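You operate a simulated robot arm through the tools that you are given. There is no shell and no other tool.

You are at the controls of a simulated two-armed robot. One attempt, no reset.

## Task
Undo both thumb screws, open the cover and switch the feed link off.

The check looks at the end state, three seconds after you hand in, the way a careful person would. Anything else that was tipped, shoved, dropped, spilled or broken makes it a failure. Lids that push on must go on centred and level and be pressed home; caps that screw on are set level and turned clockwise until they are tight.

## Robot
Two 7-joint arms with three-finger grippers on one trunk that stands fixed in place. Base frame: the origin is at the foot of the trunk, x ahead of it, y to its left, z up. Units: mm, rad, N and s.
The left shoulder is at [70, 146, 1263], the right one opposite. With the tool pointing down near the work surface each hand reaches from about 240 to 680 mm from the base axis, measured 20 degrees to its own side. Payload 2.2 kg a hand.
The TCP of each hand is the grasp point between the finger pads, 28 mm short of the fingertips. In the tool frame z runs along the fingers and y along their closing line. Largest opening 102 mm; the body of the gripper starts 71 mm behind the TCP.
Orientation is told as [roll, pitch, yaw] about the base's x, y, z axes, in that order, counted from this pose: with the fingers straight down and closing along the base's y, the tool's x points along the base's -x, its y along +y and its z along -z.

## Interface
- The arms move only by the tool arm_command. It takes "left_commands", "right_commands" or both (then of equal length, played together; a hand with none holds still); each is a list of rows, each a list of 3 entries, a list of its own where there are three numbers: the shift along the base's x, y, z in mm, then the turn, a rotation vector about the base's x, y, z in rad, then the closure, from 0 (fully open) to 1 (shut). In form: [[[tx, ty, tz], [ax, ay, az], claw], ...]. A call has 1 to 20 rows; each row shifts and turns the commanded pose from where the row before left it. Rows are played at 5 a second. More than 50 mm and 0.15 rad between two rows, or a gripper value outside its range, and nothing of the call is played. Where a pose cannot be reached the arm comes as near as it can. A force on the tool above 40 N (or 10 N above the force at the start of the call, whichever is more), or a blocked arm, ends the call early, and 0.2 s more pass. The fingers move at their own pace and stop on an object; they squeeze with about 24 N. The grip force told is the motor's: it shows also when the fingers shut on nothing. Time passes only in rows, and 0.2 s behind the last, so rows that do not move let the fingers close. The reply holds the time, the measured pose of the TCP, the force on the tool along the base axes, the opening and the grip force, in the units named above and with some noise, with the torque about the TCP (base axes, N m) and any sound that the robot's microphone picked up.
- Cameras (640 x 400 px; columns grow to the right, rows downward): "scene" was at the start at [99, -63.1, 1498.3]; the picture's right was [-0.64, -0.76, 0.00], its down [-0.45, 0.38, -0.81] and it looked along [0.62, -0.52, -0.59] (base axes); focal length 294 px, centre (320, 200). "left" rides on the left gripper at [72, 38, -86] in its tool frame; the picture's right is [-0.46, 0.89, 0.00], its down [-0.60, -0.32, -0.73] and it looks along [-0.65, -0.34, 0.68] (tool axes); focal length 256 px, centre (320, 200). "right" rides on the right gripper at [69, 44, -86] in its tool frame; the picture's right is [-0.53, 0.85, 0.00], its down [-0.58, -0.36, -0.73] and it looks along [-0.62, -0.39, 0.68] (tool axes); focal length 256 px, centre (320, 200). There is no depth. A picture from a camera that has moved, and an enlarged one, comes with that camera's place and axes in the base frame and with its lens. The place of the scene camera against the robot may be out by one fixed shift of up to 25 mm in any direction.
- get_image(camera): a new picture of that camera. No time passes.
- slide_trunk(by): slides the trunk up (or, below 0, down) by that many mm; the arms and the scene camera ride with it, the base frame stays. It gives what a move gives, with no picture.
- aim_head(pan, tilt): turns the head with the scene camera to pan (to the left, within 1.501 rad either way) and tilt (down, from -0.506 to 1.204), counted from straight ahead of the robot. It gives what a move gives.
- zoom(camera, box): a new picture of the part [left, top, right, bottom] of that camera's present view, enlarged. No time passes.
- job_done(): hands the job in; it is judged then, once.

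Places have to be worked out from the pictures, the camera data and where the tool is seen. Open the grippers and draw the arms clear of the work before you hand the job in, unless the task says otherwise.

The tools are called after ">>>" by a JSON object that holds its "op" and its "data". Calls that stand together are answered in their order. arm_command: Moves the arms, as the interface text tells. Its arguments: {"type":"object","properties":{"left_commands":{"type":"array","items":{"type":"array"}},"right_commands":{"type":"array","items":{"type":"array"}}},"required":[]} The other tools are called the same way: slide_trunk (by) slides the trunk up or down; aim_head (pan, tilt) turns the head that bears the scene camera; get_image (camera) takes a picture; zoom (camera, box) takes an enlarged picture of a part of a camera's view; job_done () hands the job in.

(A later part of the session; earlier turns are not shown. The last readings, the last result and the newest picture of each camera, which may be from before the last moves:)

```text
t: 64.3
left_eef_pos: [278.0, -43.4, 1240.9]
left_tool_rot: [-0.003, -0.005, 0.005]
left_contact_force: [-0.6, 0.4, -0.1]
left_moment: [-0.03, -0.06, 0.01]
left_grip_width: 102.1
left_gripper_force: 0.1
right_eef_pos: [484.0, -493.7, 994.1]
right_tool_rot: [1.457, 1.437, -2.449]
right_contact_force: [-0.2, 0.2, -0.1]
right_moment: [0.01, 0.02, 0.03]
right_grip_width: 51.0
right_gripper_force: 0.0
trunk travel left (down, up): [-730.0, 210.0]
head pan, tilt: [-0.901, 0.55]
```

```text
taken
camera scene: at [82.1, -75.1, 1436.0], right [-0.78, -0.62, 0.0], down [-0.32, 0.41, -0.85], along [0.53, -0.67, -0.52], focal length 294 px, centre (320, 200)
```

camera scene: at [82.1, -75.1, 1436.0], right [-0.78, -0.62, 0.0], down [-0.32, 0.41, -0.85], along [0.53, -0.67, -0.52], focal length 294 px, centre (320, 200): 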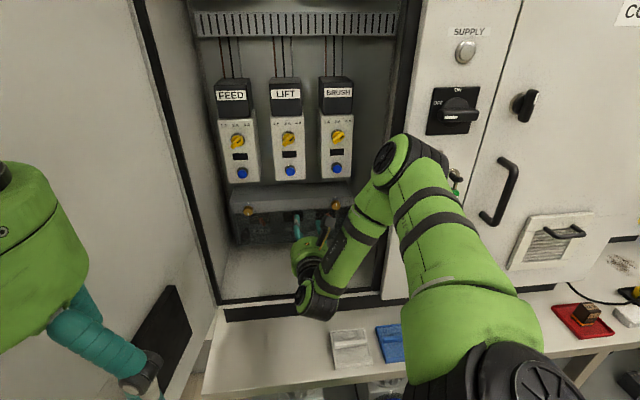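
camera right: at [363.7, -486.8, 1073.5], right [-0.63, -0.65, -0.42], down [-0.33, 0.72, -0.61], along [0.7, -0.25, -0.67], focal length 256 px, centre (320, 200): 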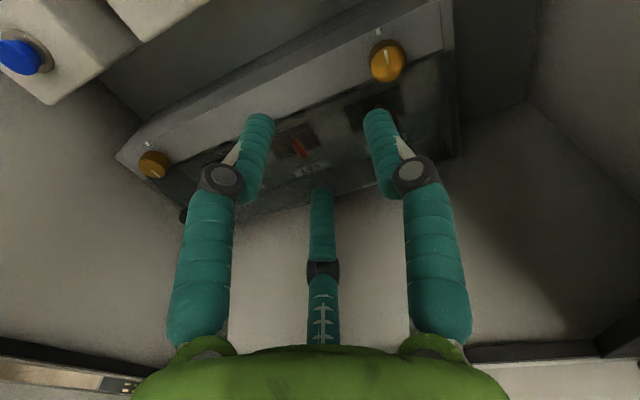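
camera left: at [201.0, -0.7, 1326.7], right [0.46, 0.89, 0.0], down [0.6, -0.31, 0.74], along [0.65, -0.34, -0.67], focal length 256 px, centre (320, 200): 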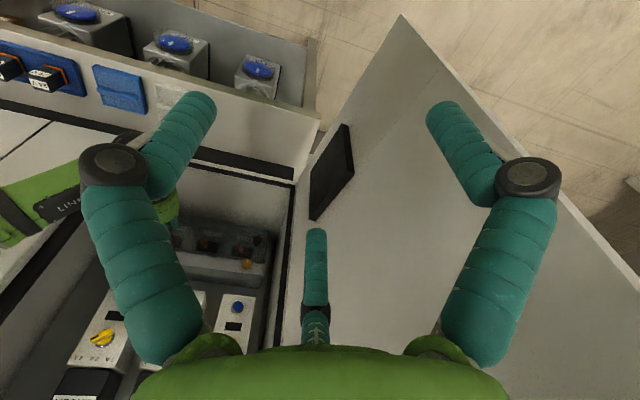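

The relief is working and the hook with padlock has come back into view beside the elbow. I'll keep moving left.

>>> {"op": "arm_command", "data": {"right_commands": [[[15, 15, 0], [0, 0, 0], 0.5], [[15, 15, 0], [0, 0, 0], 0.5], [[0, 0, 0], [0, 0, 0], 0.5], [[0, 0, 0], [0, 0, 0], 0.5]]}}

>>> {"op": "get_image", "data": {"camera": "scene"}}

>>> {"op": "zoom", "data": {"camera": "scene", "box": [360, 100, 520, 260]}}

```text
t: 65.3
left_eef_pos: [282.8, -43.7, 1239.9]
left_tool_rot: [-0.002, -0.002, 0.005]
left_contact_force: [0.4, 1.8, 0.1]
left_moment: [-0.06, 0.02, 0.01]
left_grip_width: 102.3
left_gripper_force: 0.0
right_eef_pos: [517.2, -466.8, 994.1]
right_tool_rot: [1.417, 1.436, -2.492]
right_contact_force: [-0.3, 0.3, 0.3]
right_moment: [-0.03, 0.0, 0.01]
right_grip_width: 51.2
right_gripper_force: 0.1
trunk travel left (down, up): [-730.0, 210.0]
head pan, tilt: [-0.901, 0.55]
```

```text
taken
camera scene: at [87.8, -76.3, 1435.4], right [-0.78, -0.62, 0.0], down [-0.32, 0.41, -0.85], along [0.53, -0.67, -0.52], focal length 294 px, centre (320, 200)
```

scene: 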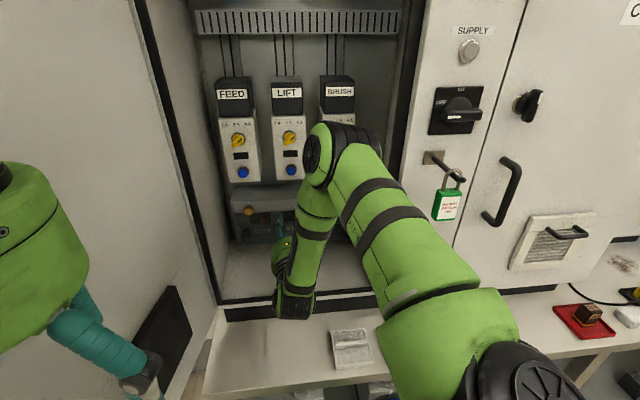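

```text
2.50 times, centred on (440, 180) of scene
camera zoom: at [87.8, -76.3, 1435.4], right [-0.78, -0.62, 0.0], down [-0.32, 0.41, -0.85], along [0.53, -0.67, -0.52], focal length 735 px, centre (20, 250)
```

zoom: 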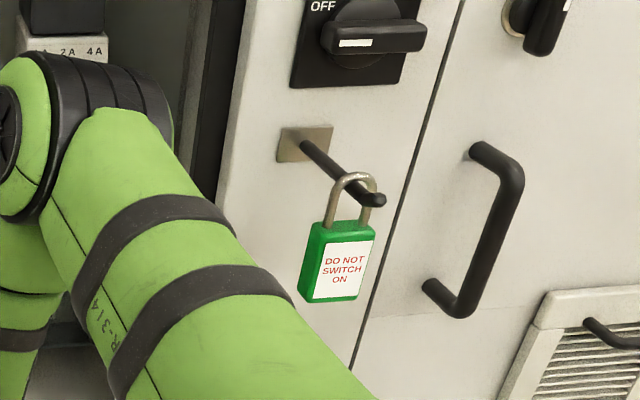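

Padlock and hook are intact, isolator still OFF, and the deflection is gone. I'll go deeper into the cabinet first (arm straighter, camera past the jamb), then sidle right in small steps, watching the elbow.

>>> {"op": "arm_command", "data": {"right_commands": [[[17, -17, 0], [0, 0, 0], 0.5], [[17, -17, 0], [0, 0, 0], 0.5], [[-12, -12, 0], [0, 0, 0], 0.5], [[-12, -12, 0], [0, 0, 0], 0.5], [[0, 0, 0], [0, 0, 0], 0.5]]}}

>>> {"op": "get_image", "data": {"camera": "scene"}}

>>> {"op": "get_image", "data": {"camera": "right"}}

```text
t: 66.5
left_eef_pos: [284.2, -44.7, 1239.2]
left_tool_rot: [-0.001, 0.0, 0.003]
left_contact_force: [-0.5, -0.4, -0.6]
left_moment: [-0.03, 0.02, 0.0]
left_grip_width: 102.0
left_gripper_force: 0.1
right_eef_pos: [524.6, -522.9, 996.7]
right_tool_rot: [1.427, 1.434, -2.477]
right_contact_force: [0.7, 0.0, -0.3]
right_moment: [-0.04, 0.0, -0.01]
right_grip_width: 51.2
right_gripper_force: 0.0
right hand out of reach, approached as far as the arm can: row 2
trunk travel left (down, up): [-730.0, 210.0]
head pan, tilt: [-0.901, 0.55]
```

```text
taken
camera scene: at [88.5, -76.2, 1435.4], right [-0.78, -0.62, 0.0], down [-0.33, 0.41, -0.85], along [0.53, -0.67, -0.52], focal length 294 px, centre (320, 200)
```

scene: 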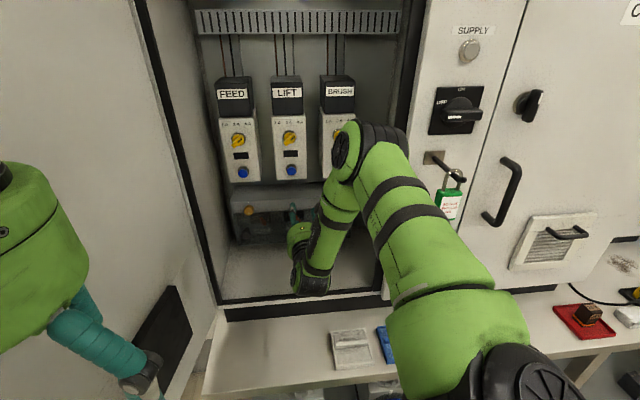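

```text
taken
camera right: at [440.4, -487.9, 1073.0], right [-0.64, -0.65, -0.41], down [-0.34, 0.72, -0.61], along [0.69, -0.24, -0.68], focal length 256 px, centre (320, 200)
```

right: 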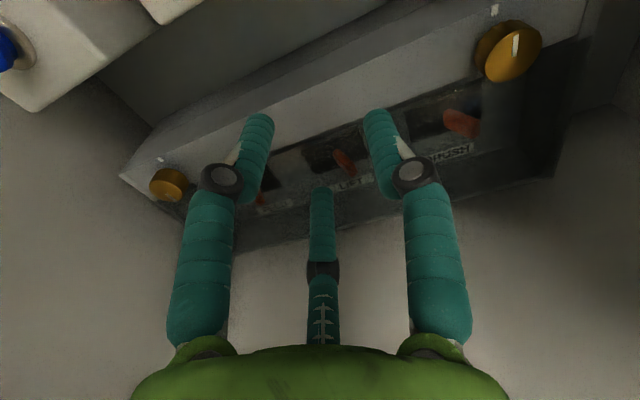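

I need to know exactly where the right elbow is relative to the hook. I'll turn the idle left hand (in place, well clear) so its camera looks at the right arm from the side.

>>> {"op": "arm_command", "data": {"left_commands": [[[0, 0, 0], [0, 0, -0.15], 0], [[0, 0, 0], [0, 0, -0.15], 0], [[0, 0, 0], [0, 0, -0.15], 0], [[0, 0, 0], [0, 0, -0.15], 0], [[0, 0, 0], [0, 0, -0.15], 0], [[0, 0, 0], [0, 0, -0.15], 0], [[0, 0, 0], [-0.15, 0, 0], 0], [[0, 0, 0], [-0.15, 0, 0], 0], [[0, 0, 0], [-0.15, 0, 0], 0]]}}

>>> {"op": "get_image", "data": {"camera": "left"}}

>>> {"op": "get_image", "data": {"camera": "scene"}}

```text
t: 68.5
left_eef_pos: [283.3, -44.9, 1240.1]
left_tool_rot: [-0.295, -0.35, -0.845]
left_contact_force: [0.8, 0.0, 0.3]
left_moment: [0.02, 0.03, 0.02]
left_grip_width: 102.0
left_gripper_force: 0.1
right_eef_pos: [526.0, -522.0, 995.8]
right_tool_rot: [1.428, 1.433, -2.478]
right_contact_force: [0.3, -0.7, 0.2]
right_moment: [0.01, 0.01, -0.04]
right_grip_width: 51.1
right_gripper_force: 0.1
trunk travel left (down, up): [-730.0, 210.0]
head pan, tilt: [-0.901, 0.55]
```

```text
taken
camera left: at [268.2, 66.1, 1282.0], right [0.98, 0.17, -0.08], down [0.13, -0.28, 0.95], along [0.14, -0.94, -0.3], focal length 256 px, centre (320, 200)
```

left: 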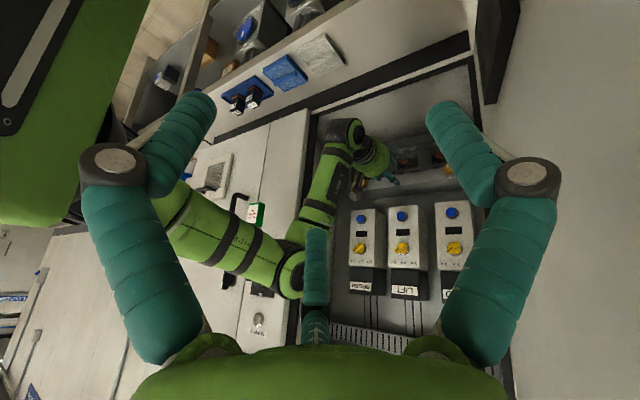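

```text
taken
camera scene: at [88.3, -76.0, 1435.4], right [-0.78, -0.62, 0.0], down [-0.33, 0.41, -0.85], along [0.53, -0.67, -0.52], focal length 294 px, centre (320, 200)
```

scene: 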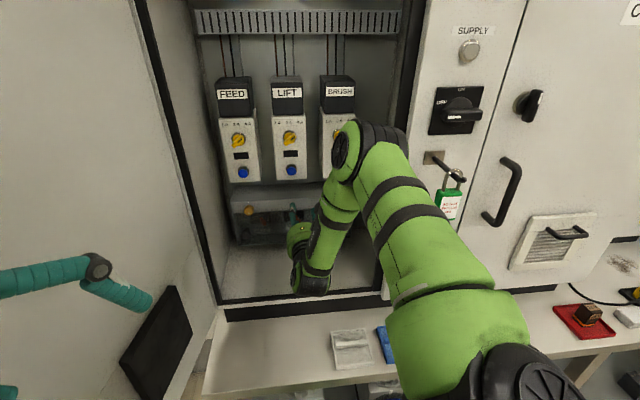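

Now I can see it all: elbow cap at about (298,-362,1278), padlock at (205,-574,1137), with the forearm hanging steeply to the hand. I'll sidle right in small steps, watching for trunk deflection.

>>> {"op": "arm_command", "data": {"right_commands": [[[-12, -12, -1], [0, 0, 0], 0.5], [[-12, -12, -1], [0, 0, 0], 0.5], [[0, 0, 0], [0, 0, 0], 0.5]]}}

>>> {"op": "get_image", "data": {"camera": "left"}}

>>> {"op": "get_image", "data": {"camera": "scene"}}

```text
t: 69.3
left_eef_pos: [283.4, -44.9, 1238.9]
left_tool_rot: [-0.294, -0.348, -0.845]
left_contact_force: [-0.2, 1.3, -0.2]
left_moment: [-0.01, 0.03, -0.01]
left_grip_width: 101.6
left_gripper_force: 0.1
right_eef_pos: [499.8, -547.6, 994.8]
right_tool_rot: [1.427, 1.434, -2.478]
right_contact_force: [0.4, -0.1, -0.5]
right_moment: [0.0, 0.01, 0.0]
right_grip_width: 50.9
right_gripper_force: 0.0
trunk travel left (down, up): [-730.0, 210.0]
head pan, tilt: [-0.901, 0.55]
```

```text
taken
camera left: at [268.3, 65.5, 1282.2], right [0.98, 0.17, -0.08], down [0.13, -0.28, 0.95], along [0.14, -0.94, -0.3], focal length 256 px, centre (320, 200)
```

left: 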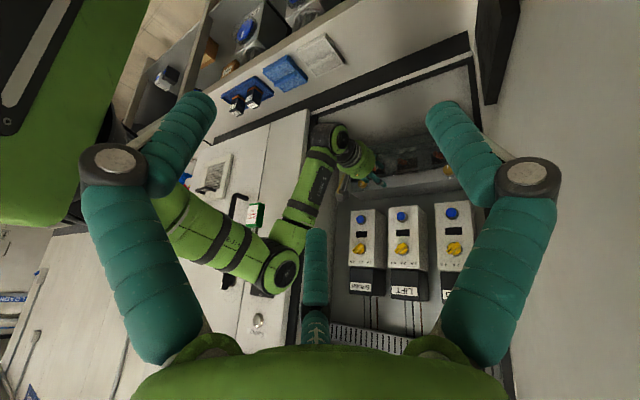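

```text
taken
camera scene: at [88.5, -76.6, 1435.4], right [-0.78, -0.62, 0.0], down [-0.33, 0.41, -0.85], along [0.53, -0.67, -0.52], focal length 294 px, centre (320, 200)
```

scene: 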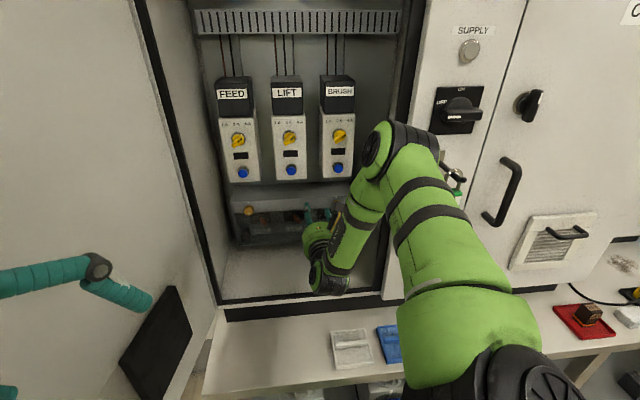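

No deflection yet, but combining both views shows the elbow housing's rear end points toward the front panel in this arm shape. The earlier shape (negative roll, lower trunk, elbow cap up) keeps it farther out, so I'll go back left and outward, raise the hand, then return the trunk to its earlier height.

>>> {"op": "arm_command", "data": {"right_commands": [[[15, 15, 0], [0, 0, 0], 0.5], [[15, 15, 0], [0, 0, 0], 0.5], [[-15, 15, 10], [0, 0, 0], 0.5], [[-15, 15, 20], [0, 0, 0], 0.5], [[0, 0, 25], [0, 0, 0], 0.5], [[0, 0, 25], [0, 0, 0], 0.5], [[0, 0, 0], [0, 0, 0], 0.5]]}}

>>> {"op": "slide_trunk", "data": {"by": -80}}

>>> {"op": "get_image", "data": {"camera": "scene"}}

```text
t: 70.9
left_eef_pos: [284.6, -45.2, 1239.2]
left_tool_rot: [-0.295, -0.347, -0.846]
left_contact_force: [-0.4, 0.2, -0.5]
left_moment: [0.0, 0.0, -0.04]
left_grip_width: 102.1
left_gripper_force: 0.0
right_eef_pos: [501.7, -488.6, 1074.4]
right_tool_rot: [1.421, 1.432, -2.485]
right_contact_force: [0.1, -0.4, -0.9]
right_moment: [-0.01, 0.02, 0.03]
right_grip_width: 51.2
right_gripper_force: 0.0
trunk travel left (down, up): [-730.0, 210.0]
head pan, tilt: [-0.901, 0.55]
```

```text
t: 72.0
left_eef_pos: [283.5, -44.4, 1160.0]
left_tool_rot: [-0.293, -0.348, -0.846]
left_contact_force: [-0.3, 1.0, 0.1]
left_moment: [0.01, -0.02, -0.01]
left_grip_width: 101.9
left_gripper_force: 0.1
right_eef_pos: [501.8, -488.4, 994.0]
right_tool_rot: [1.428, 1.435, -2.479]
right_contact_force: [-0.9, 0.3, 0.6]
right_moment: [0.01, -0.01, 0.01]
right_grip_width: 51.0
right_gripper_force: 0.0
trunk travel left (down, up): [-650.0, 290.0]
head pan, tilt: [-0.901, 0.55]
```

```text
taken
camera scene: at [87.8, -77.0, 1355.4], right [-0.78, -0.62, 0.0], down [-0.32, 0.41, -0.85], along [0.53, -0.67, -0.52], focal length 294 px, centre (320, 200)
```

scene: 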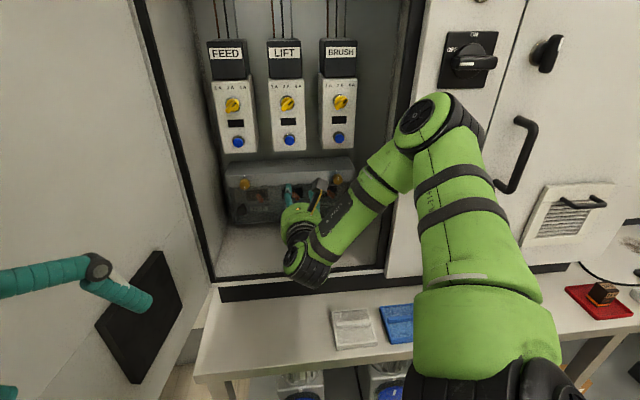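

Same trunk height as when rolling earlier was contact-free. Rolling clockwise to about r = -1.4.

>>> {"op": "arm_command", "data": {"right_commands": [[[0, 0, 0], [0.106, -0.106, 0], 0.5], [[0, 0, 0], [0.106, -0.106, 0], 0.5], [[0, 0, 0], [0.106, -0.106, 0], 0.5], [[0, 0, 0], [0.106, -0.106, 0], 0.5], [[0, 0, 0], [0.106, -0.106, 0], 0.5], [[0, 0, 0], [0.106, -0.106, 0], 0.5], [[0, 0, 0], [0.106, -0.106, 0], 0.5], [[0, 0, 0], [0.106, -0.106, 0], 0.5], [[0, 0, 0], [0.106, -0.106, 0], 0.5], [[0, 0, 0], [0.106, -0.106, 0], 0.5], [[0, 0, 0], [0.106, -0.106, 0], 0.5], [[0, 0, 0], [0.106, -0.106, 0], 0.5], [[0, 0, 0], [0.106, -0.106, 0], 0.5], [[0, 0, 0], [0.106, -0.106, 0], 0.5], [[0, 0, 0], [0.106, -0.106, 0], 0.5], [[0, 0, 0], [0.106, -0.106, 0], 0.5], [[0, 0, 0], [0.106, -0.106, 0], 0.5], [[0, 0, 0], [0.106, -0.106, 0], 0.5], [[0, 0, 0], [0.106, -0.106, 0], 0.5], [[0, 0, 0], [0.106, -0.106, 0], 0.5]]}}

>>> {"op": "arm_command", "data": {"right_commands": [[[0, 0, 0], [0.106, -0.106, 0], 0.5], [[0, 0, 0], [0.106, -0.106, 0], 0.5], [[0, 0, 0], [0.106, -0.106, 0], 0.5], [[0, 0, 0], [0.106, -0.106, 0], 0.5], [[0, 0, 0], [0.106, -0.106, 0], 0.5], [[0, 0, 0], [0, 0, 0], 0.5]]}}

>>> {"op": "get_image", "data": {"camera": "scene"}}

>>> {"op": "get_image", "data": {"camera": "left"}}

>>> {"op": "get_image", "data": {"camera": "right"}}

```text
t: 76.2
left_eef_pos: [282.4, -45.3, 1160.7]
left_tool_rot: [-0.292, -0.347, -0.844]
left_contact_force: [0.4, 0.3, -0.9]
left_moment: [0.01, -0.03, 0.01]
left_grip_width: 102.2
left_gripper_force: 0.0
right_eef_pos: [501.2, -488.2, 993.8]
right_tool_rot: [-1.651, -1.29, 0.847]
right_contact_force: [-0.1, -0.1, -0.5]
right_moment: [-0.02, 0.02, 0.01]
right_grip_width: 51.0
right_gripper_force: 0.2
trunk travel left (down, up): [-650.0, 290.0]
head pan, tilt: [-0.901, 0.55]
```

```text
t: 77.7
left_eef_pos: [283.3, -44.1, 1160.3]
left_tool_rot: [-0.292, -0.346, -0.844]
left_contact_force: [-1.0, -0.2, -0.8]
left_moment: [-0.01, 0.02, -0.02]
left_grip_width: 102.2
left_gripper_force: 0.2
right_eef_pos: [501.9, -488.7, 993.7]
right_tool_rot: [1.582, -1.099, -2.393]
right_contact_force: [0.2, 0.4, 0.1]
right_moment: [-0.01, 0.04, -0.02]
right_grip_width: 51.0
right_gripper_force: 0.1
trunk travel left (down, up): [-650.0, 290.0]
head pan, tilt: [-0.901, 0.55]
```

```text
taken
camera scene: at [87.9, -77.0, 1355.4], right [-0.78, -0.62, 0.0], down [-0.32, 0.41, -0.85], along [0.53, -0.67, -0.52], focal length 294 px, centre (320, 200)
```

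scene: 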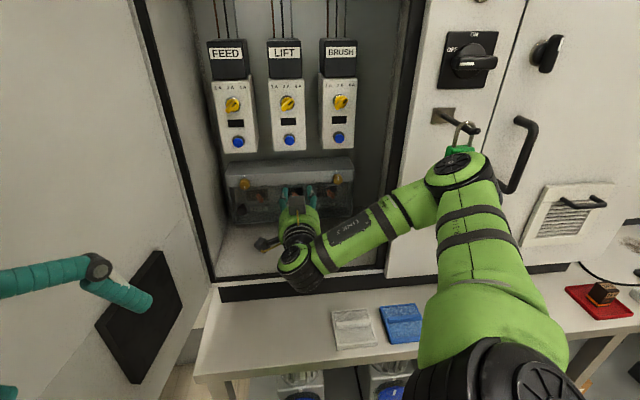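

```text
taken
camera left: at [267.8, 65.1, 1202.4], right [0.98, 0.17, -0.08], down [0.13, -0.28, 0.95], along [0.14, -0.94, -0.3], focal length 256 px, centre (320, 200)
```

left: 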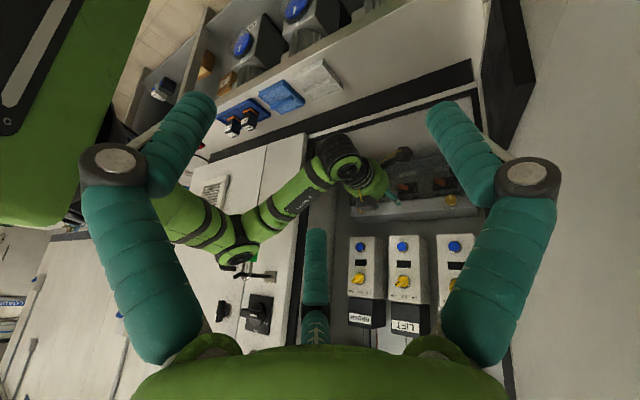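

```text
taken
camera right: at [493.1, -377.6, 952.2], right [0.37, 0.35, 0.86], down [-0.93, 0.13, 0.35], along [0.01, -0.93, 0.38], focal length 256 px, centre (320, 200)
```

right: 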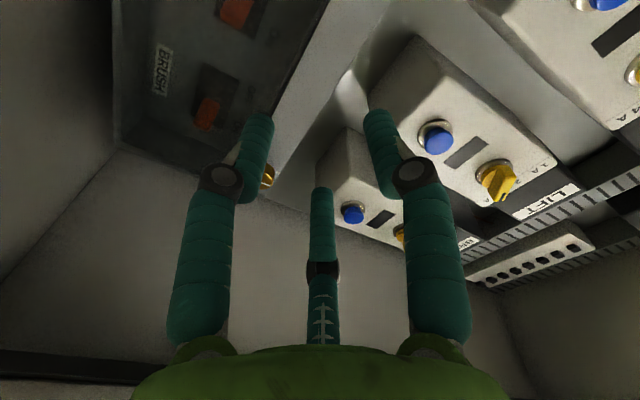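

Elbow cap is up now and my geometry says moving right swings the elbow outward from the panel. Moving right in steps, watching deflection.

>>> {"op": "arm_command", "data": {"right_commands": [[[-13, -13, 0], [0, 0, 0], 0.5], [[-13, -13, -1], [0, 0, 0], 0.5], [[-13, -13, -1], [0, 0, 0], 0.5], [[0, 0, 0], [0, 0, 0], 0.5]]}}

>>> {"op": "get_image", "data": {"camera": "scene"}}

>>> {"op": "get_image", "data": {"camera": "left"}}

```text
t: 78.7
left_eef_pos: [282.2, -45.6, 1159.7]
left_tool_rot: [-0.295, -0.347, -0.845]
left_contact_force: [0.1, 0.1, -0.2]
left_moment: [-0.03, -0.01, 0.01]
left_grip_width: 102.0
left_gripper_force: 0.1
right_eef_pos: [461.1, -528.1, 992.2]
right_tool_rot: [1.581, -1.101, -2.392]
right_contact_force: [-0.4, -0.2, -1.1]
right_moment: [0.0, -0.01, -0.01]
right_grip_width: 51.2
right_gripper_force: 0.1
trunk travel left (down, up): [-650.0, 290.0]
head pan, tilt: [-0.901, 0.55]
```

```text
taken
camera scene: at [88.5, -76.7, 1355.4], right [-0.78, -0.62, 0.0], down [-0.33, 0.41, -0.85], along [0.53, -0.67, -0.52], focal length 294 px, centre (320, 200)
```

scene: 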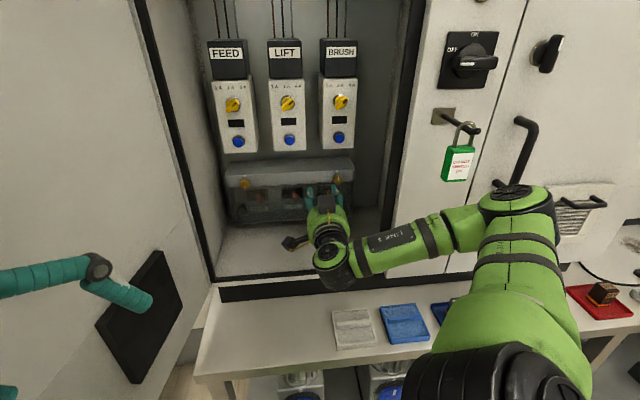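

```text
taken
camera left: at [268.3, 65.4, 1202.2], right [0.98, 0.17, -0.08], down [0.13, -0.28, 0.95], along [0.14, -0.94, -0.3], focal length 256 px, centre (320, 200)
```

left: 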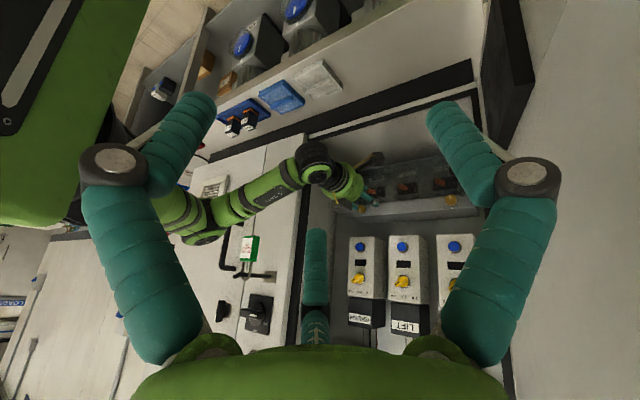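

Excellent — the elbow is now well clear of the padlock. Continuing right to the BRUSH axis.

>>> {"op": "arm_command", "data": {"right_commands": [[[-12, -12, -0.5], [0, 0, 0], 0.5], [[-12, -12, -0.5], [0, 0, 0], 0.5], [[-12, -12, 0], [0, 0, 0], 0.5], [[0, 0, 0], [0, 0, 0], 0.5]]}}

>>> {"op": "get_image", "data": {"camera": "scene"}}

>>> {"op": "get_image", "data": {"camera": "right"}}

```text
t: 79.7
left_eef_pos: [283.4, -44.2, 1160.2]
left_tool_rot: [-0.294, -0.348, -0.844]
left_contact_force: [-0.1, 0.0, 1.0]
left_moment: [-0.03, 0.0, 0.0]
left_grip_width: 102.0
left_gripper_force: 0.1
right_eef_pos: [426.4, -563.8, 991.0]
right_tool_rot: [1.583, -1.1, -2.394]
right_contact_force: [-1.2, -0.3, 0.3]
right_moment: [0.0, 0.0, 0.0]
right_grip_width: 51.0
right_gripper_force: 0.0
trunk travel left (down, up): [-650.0, 290.0]
head pan, tilt: [-0.901, 0.55]
```

```text
taken
camera scene: at [88.3, -77.0, 1355.4], right [-0.78, -0.62, 0.0], down [-0.33, 0.41, -0.85], along [0.53, -0.67, -0.52], focal length 294 px, centre (320, 200)
```

scene: 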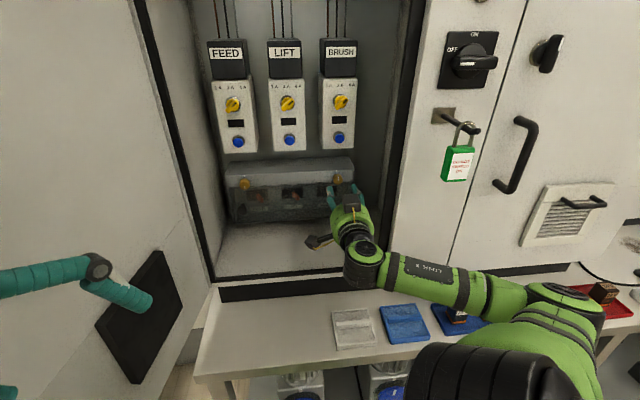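

```text
taken
camera right: at [418.3, -451.7, 949.6], right [0.37, 0.36, 0.86], down [-0.93, 0.13, 0.35], along [0.01, -0.93, 0.38], focal length 256 px, centre (320, 200)
```

right: 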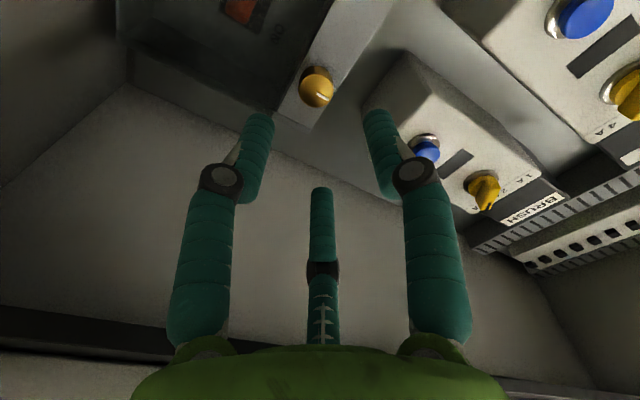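

Clear of everything. The screw re-measures at (495,-635,990); the TCP axis is aligned (l=-97, z=991). Approaching along the screw axis.

>>> {"op": "arm_command", "data": {"right_commands": [[[14, -15, -0.5], [0, 0, 0], 0.5], [[14, -15, 0], [0, 0, 0], 0.5], [[14, -15, 0], [0, 0, 0], 0.5], [[0, 0, 0], [0, 0, 0], 0.5]]}}

>>> {"op": "get_image", "data": {"camera": "right"}}

>>> {"op": "get_image", "data": {"camera": "scene"}}

```text
t: 80.7
left_eef_pos: [283.5, -44.9, 1160.4]
left_tool_rot: [-0.293, -0.347, -0.846]
left_contact_force: [-0.2, 0.2, 0.0]
left_moment: [0.01, -0.02, -0.04]
left_grip_width: 101.9
left_gripper_force: 0.0
right_eef_pos: [468.7, -608.6, 991.8]
right_tool_rot: [1.583, -1.1, -2.394]
right_contact_force: [-0.9, -0.3, -0.6]
right_moment: [0.04, 0.02, -0.03]
right_grip_width: 51.0
right_gripper_force: 0.1
trunk travel left (down, up): [-650.0, 290.0]
head pan, tilt: [-0.901, 0.55]
```

```text
taken
camera right: at [458.7, -497.0, 950.1], right [0.37, 0.36, 0.86], down [-0.93, 0.13, 0.35], along [0.01, -0.93, 0.38], focal length 256 px, centre (320, 200)
```

right: 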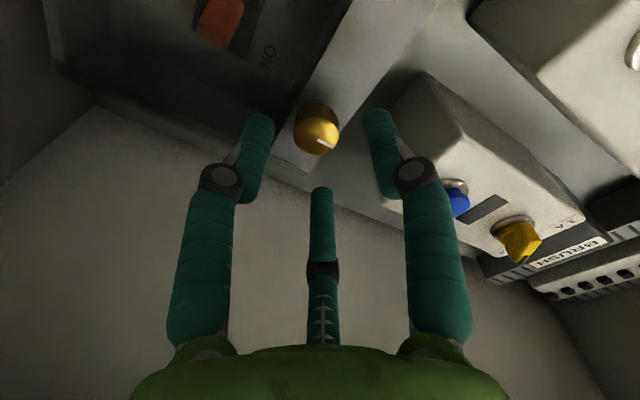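

```text
taken
camera scene: at [87.6, -76.9, 1355.4], right [-0.78, -0.62, 0.0], down [-0.32, 0.41, -0.85], along [0.53, -0.67, -0.52], focal length 294 px, centre (320, 200)
```

scene: 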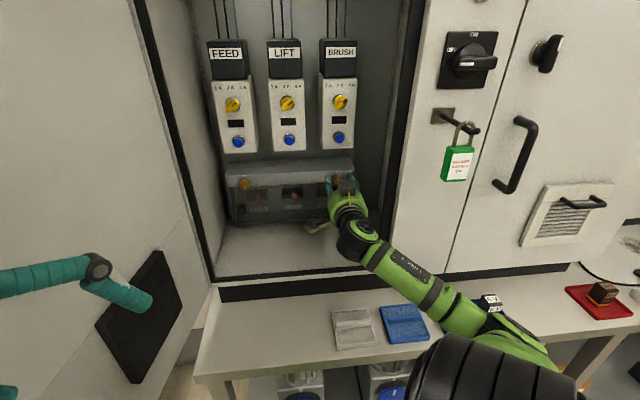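

Aligned and no contact; elbow hangs low but clear of the bench. Advancing the last 25 mm gently.

>>> {"op": "arm_command", "data": {"right_commands": [[[5, -5, 0], [0, 0, 0], 0.5], [[5, -5, 0], [0, 0, 0], 0.5], [[4, -4, 0], [0, 0, 0], 0.5], [[3, -3, 0], [0, 0, 0], 0.5], [[0, 0, 0], [0, 0, 0], 0.5]]}}

>>> {"op": "get_image", "data": {"camera": "right"}}

>>> {"op": "get_image", "data": {"camera": "scene"}}

>>> {"op": "get_image", "data": {"camera": "left"}}

```text
t: 81.8
left_eef_pos: [283.5, -45.0, 1159.2]
left_tool_rot: [-0.293, -0.347, -0.845]
left_contact_force: [-0.2, -0.7, 0.3]
left_moment: [0.02, -0.01, 0.03]
left_grip_width: 102.2
left_gripper_force: 0.0
right_eef_pos: [485.9, -624.5, 992.2]
right_tool_rot: [1.584, -1.101, -2.394]
right_contact_force: [0.2, 0.8, 0.9]
right_moment: [-0.01, 0.03, 0.02]
right_grip_width: 51.1
right_gripper_force: 0.0
trunk travel left (down, up): [-650.0, 290.0]
head pan, tilt: [-0.901, 0.55]
```

```text
taken
camera right: at [477.3, -513.5, 950.2], right [0.37, 0.36, 0.86], down [-0.93, 0.13, 0.35], along [0.01, -0.93, 0.38], focal length 256 px, centre (320, 200)
```

right: 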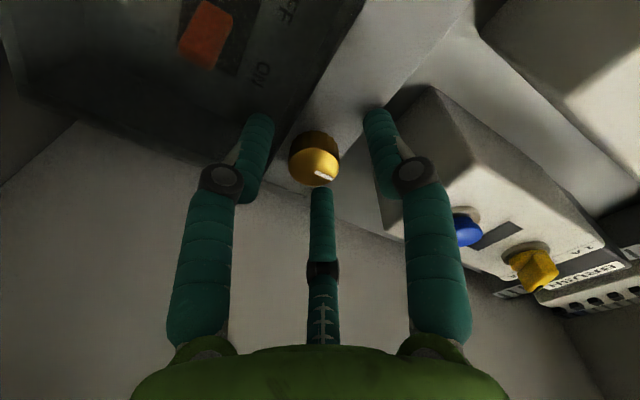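

```text
taken
camera scene: at [87.8, -77.0, 1355.4], right [-0.78, -0.62, 0.0], down [-0.32, 0.41, -0.85], along [0.53, -0.67, -0.52], focal length 294 px, centre (320, 200)
```

scene: 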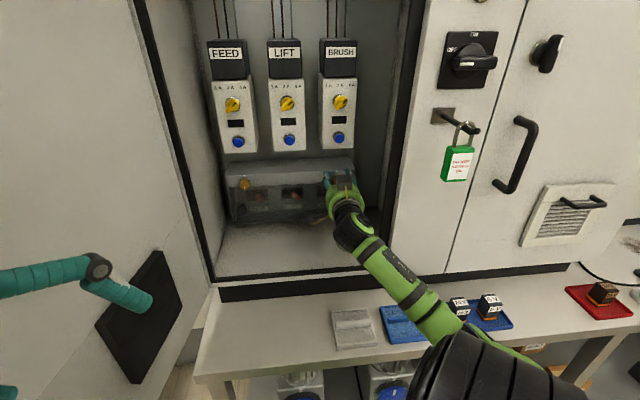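

```text
taken
camera left: at [267.6, 65.1, 1202.4], right [0.98, 0.17, -0.08], down [0.13, -0.28, 0.95], along [0.14, -0.94, -0.3], focal length 256 px, centre (320, 200)
```

left: 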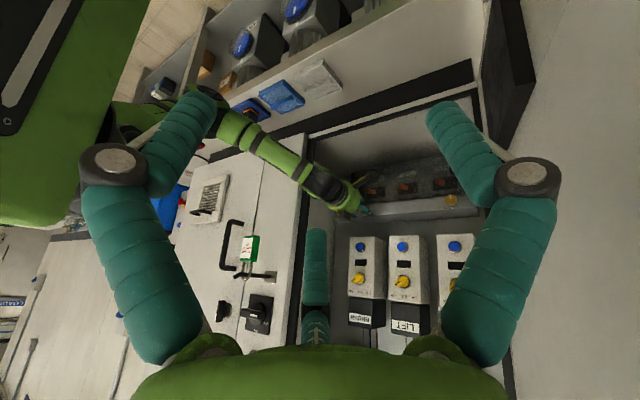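

Knob is 13 mm inside the fingers and centred; closing and starting a counter-clockwise turn.

>>> {"op": "arm_command", "data": {"right_commands": [[[0, 0, -1], [0, 0, 0], 0.5], [[0, 0, 0], [0, 0, 0], 0.75], [[0, 0, 0], [0, 0, 0], 0.9], [[0, 0, 0], [-0.07, 0.07, 0], 0.9], [[0, 0, 0], [-0.07, 0.07, 0], 0.9], [[0, 0, 0], [-0.07, 0.07, 0], 0.9], [[0, 0, 0], [0, 0, 0], 0.9]]}}

>>> {"op": "get_image", "data": {"camera": "right"}}

>>> {"op": "get_image", "data": {"camera": "scene"}}

```text
t: 83.5
left_eef_pos: [283.5, -43.9, 1159.8]
left_tool_rot: [-0.294, -0.347, -0.845]
left_contact_force: [0.8, -0.1, -0.4]
left_moment: [0.01, 0.03, -0.02]
left_grip_width: 101.9
left_gripper_force: 0.0
right_eef_pos: [485.2, -625.3, 989.1]
right_tool_rot: [1.63, -1.4, -2.435]
right_contact_force: [-5.8, 7.8, -8.2]
right_moment: [0.38, 0.35, -0.2]
right_grip_width: 24.5
right_gripper_force: 45.4
trunk travel left (down, up): [-650.0, 290.0]
head pan, tilt: [-0.901, 0.55]
```

```text
taken
camera right: at [465.5, -524.9, 928.0], right [0.53, 0.52, 0.67], down [-0.84, 0.22, 0.5], along [0.11, -0.83, 0.55], focal length 256 px, centre (320, 200)
```

right: 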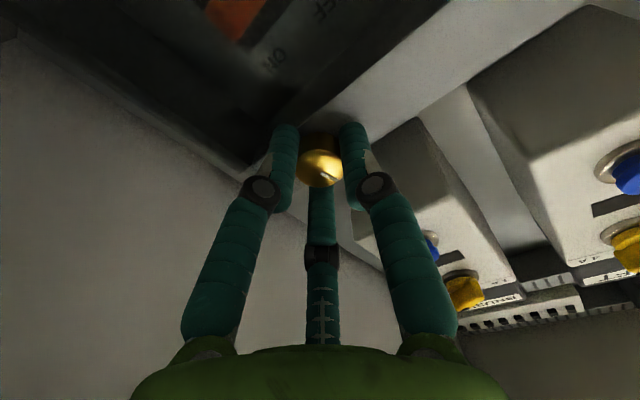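

```text
taken
camera scene: at [87.8, -76.6, 1355.4], right [-0.78, -0.62, 0.0], down [-0.32, 0.41, -0.85], along [0.53, -0.67, -0.52], focal length 294 px, centre (320, 200)
```

scene: 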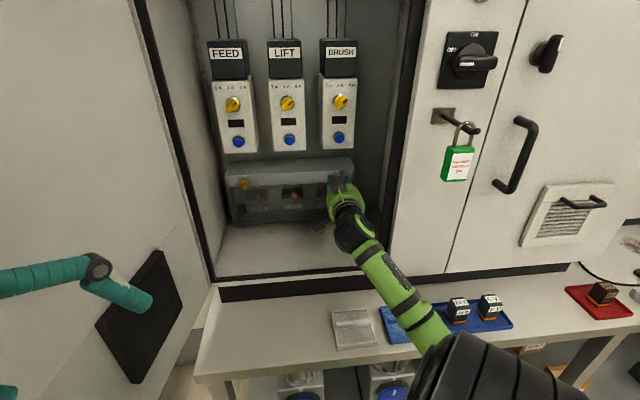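

Gripped (24.5 mm) and turning with it. Continuing the stroke.

>>> {"op": "arm_command", "data": {"right_commands": [[[-0.5, 0.5, 0], [-0.085, 0.085, 0], 0.9], [[-0.5, 0.5, 0], [-0.085, 0.085, 0], 0.9], [[0, 0, 0], [-0.085, 0.085, 0], 0.9], [[0, 0, 0], [-0.085, 0.085, 0], 0.9], [[0, 0, 0], [-0.085, 0.085, 0], 0.9], [[0, 0, 0], [-0.085, 0.085, 0], 0.9], [[0, 0, 0], [-0.085, 0.085, 0], 0.9], [[0, 0, 0], [0, 0, 0], 0.9]]}}

>>> {"op": "get_image", "data": {"camera": "right"}}

>>> {"op": "get_image", "data": {"camera": "scene"}}

```text
t: 85.2
left_eef_pos: [283.9, -45.5, 1159.4]
left_tool_rot: [-0.294, -0.348, -0.846]
left_contact_force: [0.6, 0.8, 0.0]
left_moment: [0.01, 0.03, 0.0]
left_grip_width: 102.0
left_gripper_force: 0.0
right_eef_pos: [484.7, -625.2, 988.5]
right_tool_rot: [-1.609, -0.897, 0.809]
right_contact_force: [-4.1, 3.5, -9.7]
right_moment: [0.11, 0.06, 0.16]
right_grip_width: 24.3
right_gripper_force: 45.2
trunk travel left (down, up): [-650.0, 290.0]
head pan, tilt: [-0.901, 0.55]
```

```text
taken
camera right: at [418.9, -570.8, 905.7], right [0.71, 0.7, -0.11], down [-0.47, 0.58, 0.66], along [0.52, -0.42, 0.74], focal length 256 px, centre (320, 200)
```

right: 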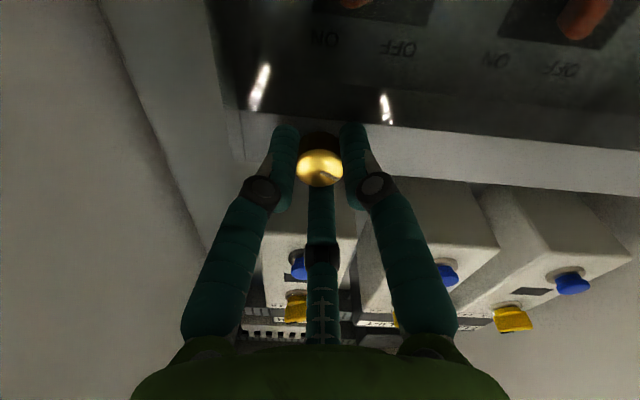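

```text
taken
camera scene: at [88.3, -77.9, 1355.2], right [-0.78, -0.62, 0.0], down [-0.33, 0.41, -0.85], along [0.53, -0.67, -0.52], focal length 294 px, centre (320, 200)
```

scene: 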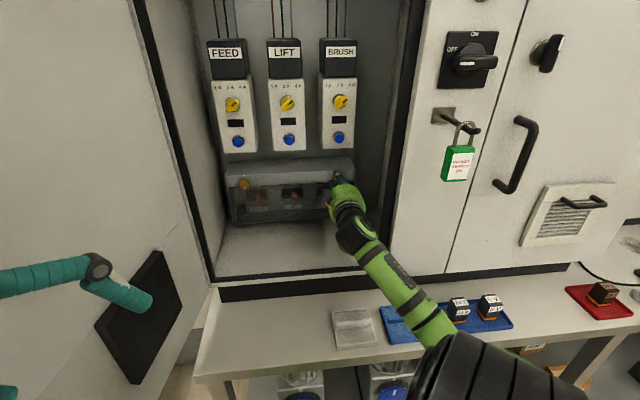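

Elbow stays put, forces low. Continuing the same stroke further.

>>> {"op": "arm_command", "data": {"right_commands": [[[-0.3, 0.3, 0], [-0.085, 0.085, 0], 0.9], [[0, 0, 0], [-0.085, 0.085, 0], 0.9], [[0, 0, 0], [-0.085, 0.085, 0], 0.9], [[0, 0, 0], [-0.085, 0.085, 0], 0.9], [[0, 0, 0], [-0.085, 0.085, 0], 0.9], [[0, 0, 0], [-0.085, 0.085, 0], 0.9], [[0, 0, 0], [-0.085, 0.085, 0], 0.9], [[0, 0, 0], [-0.085, 0.085, 0], 0.9], [[0, 0, 0], [0, 0, 0], 0.9]]}}

>>> {"op": "get_image", "data": {"camera": "right"}}

>>> {"op": "get_image", "data": {"camera": "scene"}}

```text
t: 87.2
left_eef_pos: [284.0, -47.1, 1160.1]
left_tool_rot: [-0.294, -0.348, -0.845]
left_contact_force: [0.0, -0.5, -0.5]
left_moment: [0.0, 0.01, -0.02]
left_grip_width: 102.1
left_gripper_force: 0.0
right_eef_pos: [484.1, -626.1, 988.7]
right_tool_rot: [-1.589, 0.061, 0.804]
right_contact_force: [-11.8, 6.1, -16.9]
right_moment: [0.34, 0.35, -0.52]
right_grip_width: 24.6
right_gripper_force: 45.2
trunk travel left (down, up): [-650.0, 290.0]
head pan, tilt: [-0.901, 0.55]
```

```text
taken
camera right: at [372.5, -617.2, 948.3], right [0.35, 0.34, -0.88], down [-0.11, 0.94, 0.32], along [0.93, -0.01, 0.36], focal length 256 px, centre (320, 200)
```

right: 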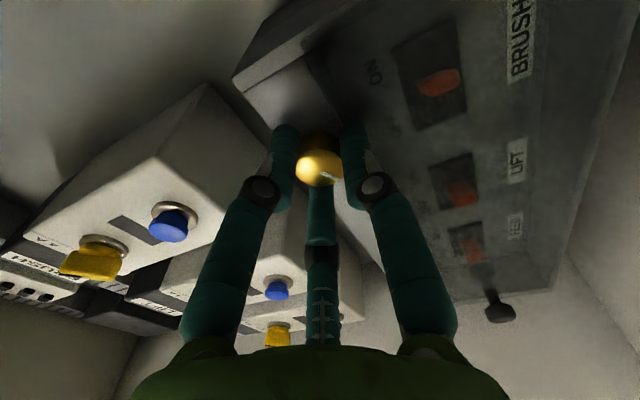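

```text
taken
camera scene: at [87.2, -78.8, 1355.3], right [-0.78, -0.62, 0.0], down [-0.32, 0.41, -0.85], along [0.53, -0.67, -0.52], focal length 294 px, centre (320, 200)
```

scene: 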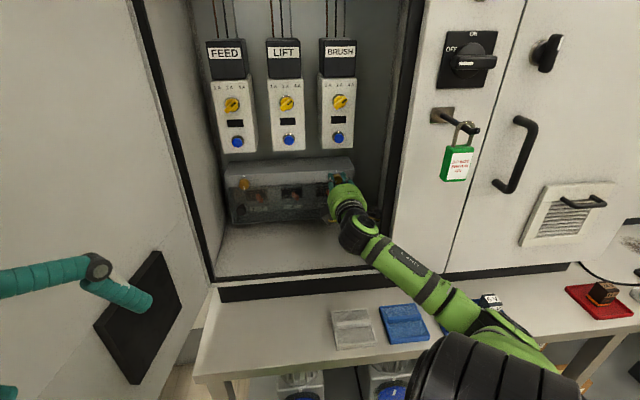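

About 2.1 rad done; relaxing the pose (down and outward) and continuing toward the half-turn stop.

>>> {"op": "arm_command", "data": {"right_commands": [[[-0.7, 0.7, -1.5], [-0.07, 0.07, 0], 0.9], [[0, 0, 0], [-0.085, 0.085, 0], 0.9], [[0, 0, 0], [-0.085, 0.085, 0], 0.9], [[0, 0, 0], [-0.085, 0.085, 0], 0.9], [[0, 0, 0], [-0.085, 0.085, 0], 0.9], [[0, 0, 0], [-0.085, 0.085, 0], 0.9], [[0, 0, 0], [-0.085, 0.085, 0], 0.9], [[0, 0, 0], [-0.085, 0.085, 0], 0.9], [[0, 0, 0], [-0.085, 0.085, 0], 0.9], [[0, 0, 0], [0, 0, 0], 0.9]]}}

>>> {"op": "get_image", "data": {"camera": "right"}}

>>> {"op": "get_image", "data": {"camera": "scene"}}

```text
t: 89.5
left_eef_pos: [283.4, -48.5, 1160.8]
left_tool_rot: [-0.291, -0.346, -0.844]
left_contact_force: [0.4, -0.7, -0.1]
left_moment: [0.01, 0.01, -0.01]
left_grip_width: 102.2
left_gripper_force: 0.1
right_eef_pos: [483.3, -626.6, 989.2]
right_tool_rot: [-1.567, 1.119, 0.814]
right_contact_force: [6.7, -21.9, 11.8]
right_moment: [-0.6, -0.62, -0.15]
right_grip_width: 24.6
right_gripper_force: 45.1
trunk travel left (down, up): [-650.0, 290.0]
head pan, tilt: [-0.901, 0.55]
```

```text
taken
camera right: at [373.2, -616.2, 1032.9], right [-0.37, -0.38, -0.85], down [-0.13, 0.92, -0.36], along [0.92, -0.02, -0.39], focal length 256 px, centre (320, 200)
```

right: 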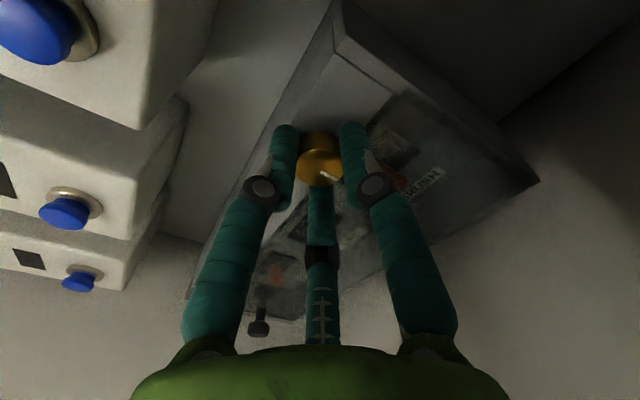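

```text
taken
camera scene: at [87.9, -80.4, 1355.3], right [-0.78, -0.62, 0.0], down [-0.32, 0.41, -0.85], along [0.53, -0.67, -0.52], focal length 294 px, centre (320, 200)
```

scene: 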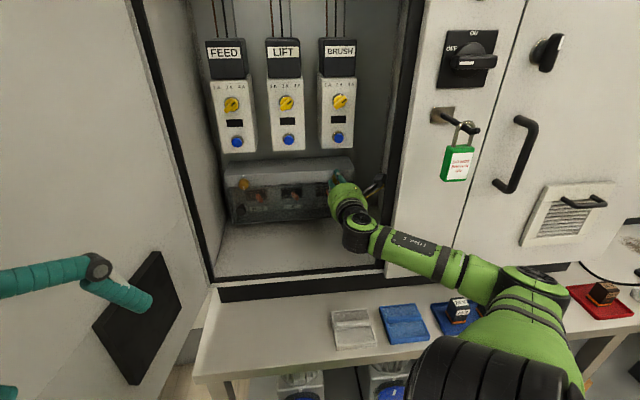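

The mark reads about 160–165° round. I'll go a further 0.5 rad to the stop, easing the pose back inward slightly.

>>> {"op": "arm_command", "data": {"right_commands": [[[0.8, -0.8, 0.5], [-0.07, 0.07, 0], 0.9], [[0, 0, 0], [-0.07, 0.07, 0], 0.9], [[0, 0, 0], [-0.07, 0.07, 0], 0.9], [[0, 0, 0], [-0.07, 0.07, 0], 0.9], [[0, 0, 0], [-0.07, 0.07, 0], 0.9], [[0, 0, 0], [-0.07, 0.07, 0], 0.9], [[0, 0, 0], [0, 0, 0], 0.9]]}}

>>> {"op": "get_image", "data": {"camera": "right"}}

>>> {"op": "zoom", "data": {"camera": "right", "box": [260, 90, 380, 210]}}

>>> {"op": "get_image", "data": {"camera": "scene"}}

```text
t: 91.0
left_eef_pos: [281.4, -44.4, 1161.3]
left_tool_rot: [-0.29, -0.348, -0.843]
left_contact_force: [-0.2, -0.8, 0.9]
left_moment: [0.0, -0.01, -0.02]
left_grip_width: 101.9
left_gripper_force: 0.1
right_eef_pos: [482.6, -623.9, 990.0]
right_tool_rot: [1.441, 1.426, -2.464]
right_contact_force: [-4.0, -8.0, 8.4]
right_moment: [-0.11, -0.45, -0.33]
right_grip_width: 24.7
right_gripper_force: 45.2
trunk travel left (down, up): [-650.0, 290.0]
head pan, tilt: [-0.901, 0.55]
```

```text
taken
camera right: at [398.2, -588.9, 1066.4], right [-0.64, -0.65, -0.41], down [-0.34, 0.71, -0.61], along [0.69, -0.25, -0.68], focal length 256 px, centre (320, 200)
```

right: 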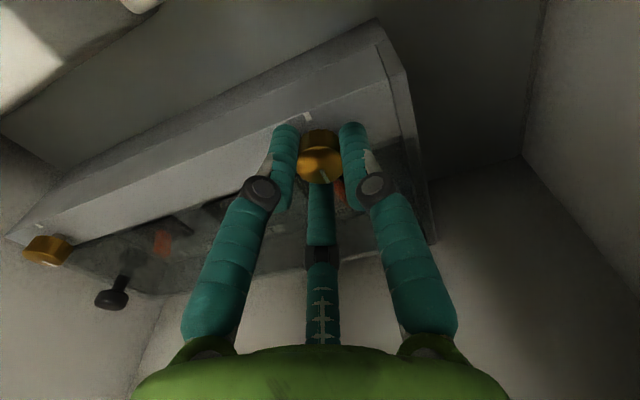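

```text
3.33 times, centred on (320, 150) of right
camera zoom: at [398.2, -588.9, 1066.4], right [-0.64, -0.65, -0.41], down [-0.34, 0.71, -0.61], along [0.69, -0.25, -0.68], focal length 853 px, centre (320, 367)
```

zoom: 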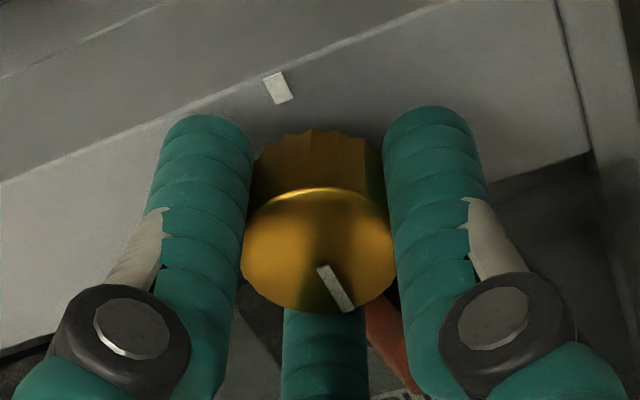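

```text
taken
camera scene: at [85.6, -77.6, 1355.5], right [-0.78, -0.62, 0.0], down [-0.32, 0.41, -0.85], along [0.53, -0.67, -0.52], focal length 294 px, centre (320, 200)
```

scene: 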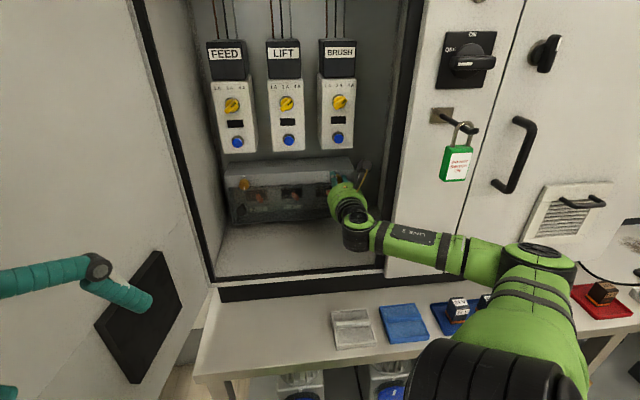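

The BRUSH mark now sits exactly opposite its index: half a turn, at the stop. I'll release and back straight out, then study how the cover is hinged.

>>> {"op": "arm_command", "data": {"right_commands": [[[0, 0, 0], [0, 0, 0], 0.6], [[0, 0, 0], [0, 0, 0], 0.5], [[-7, 7, 0], [0, 0, 0], 0.5], [[-12, 12, 0], [0, 0, 0], 0.5], [[-12, 12, 0], [0, 0, 0], 0.5], [[-12, 12, 0], [0, 0, 0], 0.5], [[0, 0, 0], [0, 0, 0], 0.5]]}}

>>> {"op": "get_image", "data": {"camera": "right"}}

>>> {"op": "zoom", "data": {"camera": "right", "box": [0, 20, 320, 220]}}

>>> {"op": "get_image", "data": {"camera": "scene"}}

>>> {"op": "zoom", "data": {"camera": "scene", "box": [210, 140, 370, 240]}}

```text
t: 92.7
left_eef_pos: [284.0, -46.3, 1159.1]
left_tool_rot: [-0.293, -0.348, -0.845]
left_contact_force: [0.4, 0.4, -0.2]
left_moment: [0.02, 0.0, 0.01]
left_grip_width: 101.8
left_gripper_force: 0.2
right_eef_pos: [441.4, -580.8, 989.2]
right_tool_rot: [1.433, 1.425, -2.473]
right_contact_force: [-0.7, -0.8, 0.4]
right_moment: [0.01, -0.01, 0.02]
right_grip_width: 50.7
right_gripper_force: 0.0
trunk travel left (down, up): [-650.0, 290.0]
head pan, tilt: [-0.901, 0.55]
```

```text
taken
camera right: at [356.9, -545.8, 1066.0], right [-0.64, -0.65, -0.41], down [-0.34, 0.72, -0.61], along [0.69, -0.25, -0.68], focal length 256 px, centre (320, 200)
```

right: 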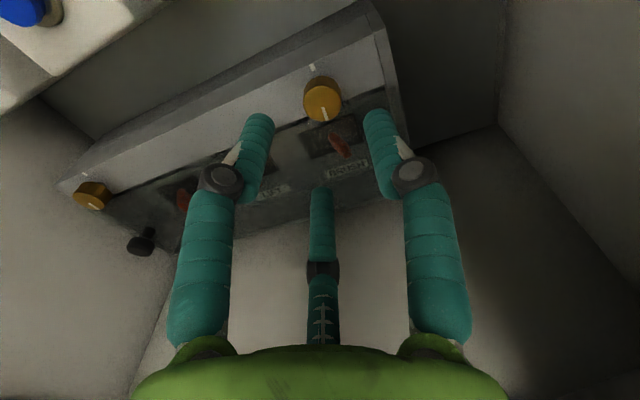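

```text
2.00 times, centred on (160, 120) of right
camera zoom: at [356.9, -545.8, 1066.0], right [-0.64, -0.65, -0.41], down [-0.34, 0.72, -0.61], along [0.69, -0.25, -0.68], focal length 512 px, centre (640, 360)
```

zoom: 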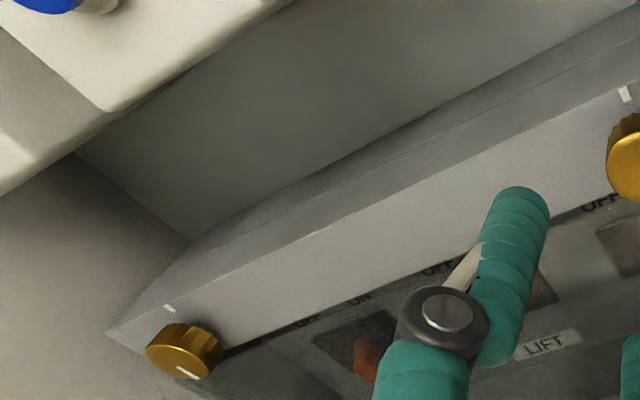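

```text
taken
camera scene: at [88.2, -77.2, 1355.4], right [-0.78, -0.62, 0.0], down [-0.32, 0.41, -0.85], along [0.53, -0.67, -0.52], focal length 294 px, centre (320, 200)
```

scene: 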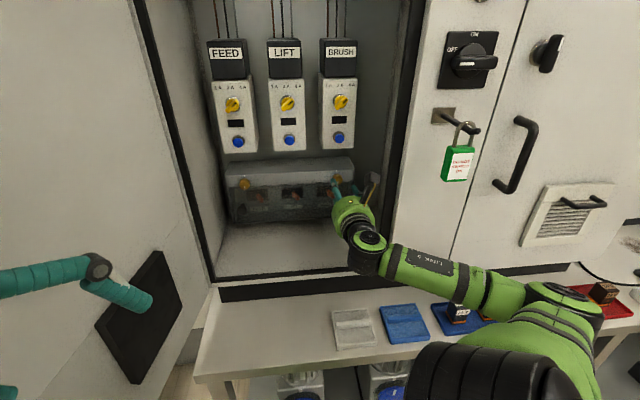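

```text
4.00 times, centred on (290, 190) of scene
camera zoom: at [88.2, -77.2, 1355.4], right [-0.78, -0.62, 0.0], down [-0.32, 0.41, -0.85], along [0.53, -0.67, -0.52], focal length 1176 px, centre (440, 240)
```

zoom: 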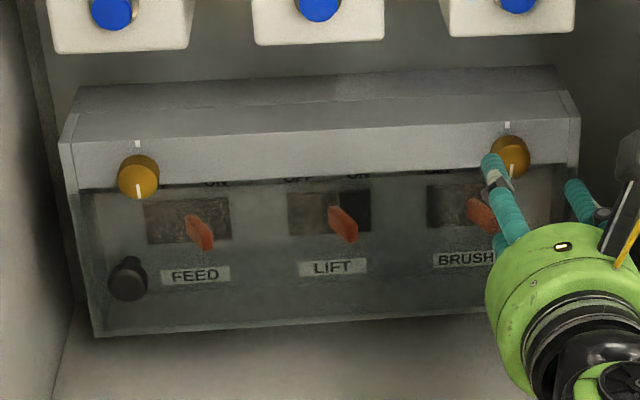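

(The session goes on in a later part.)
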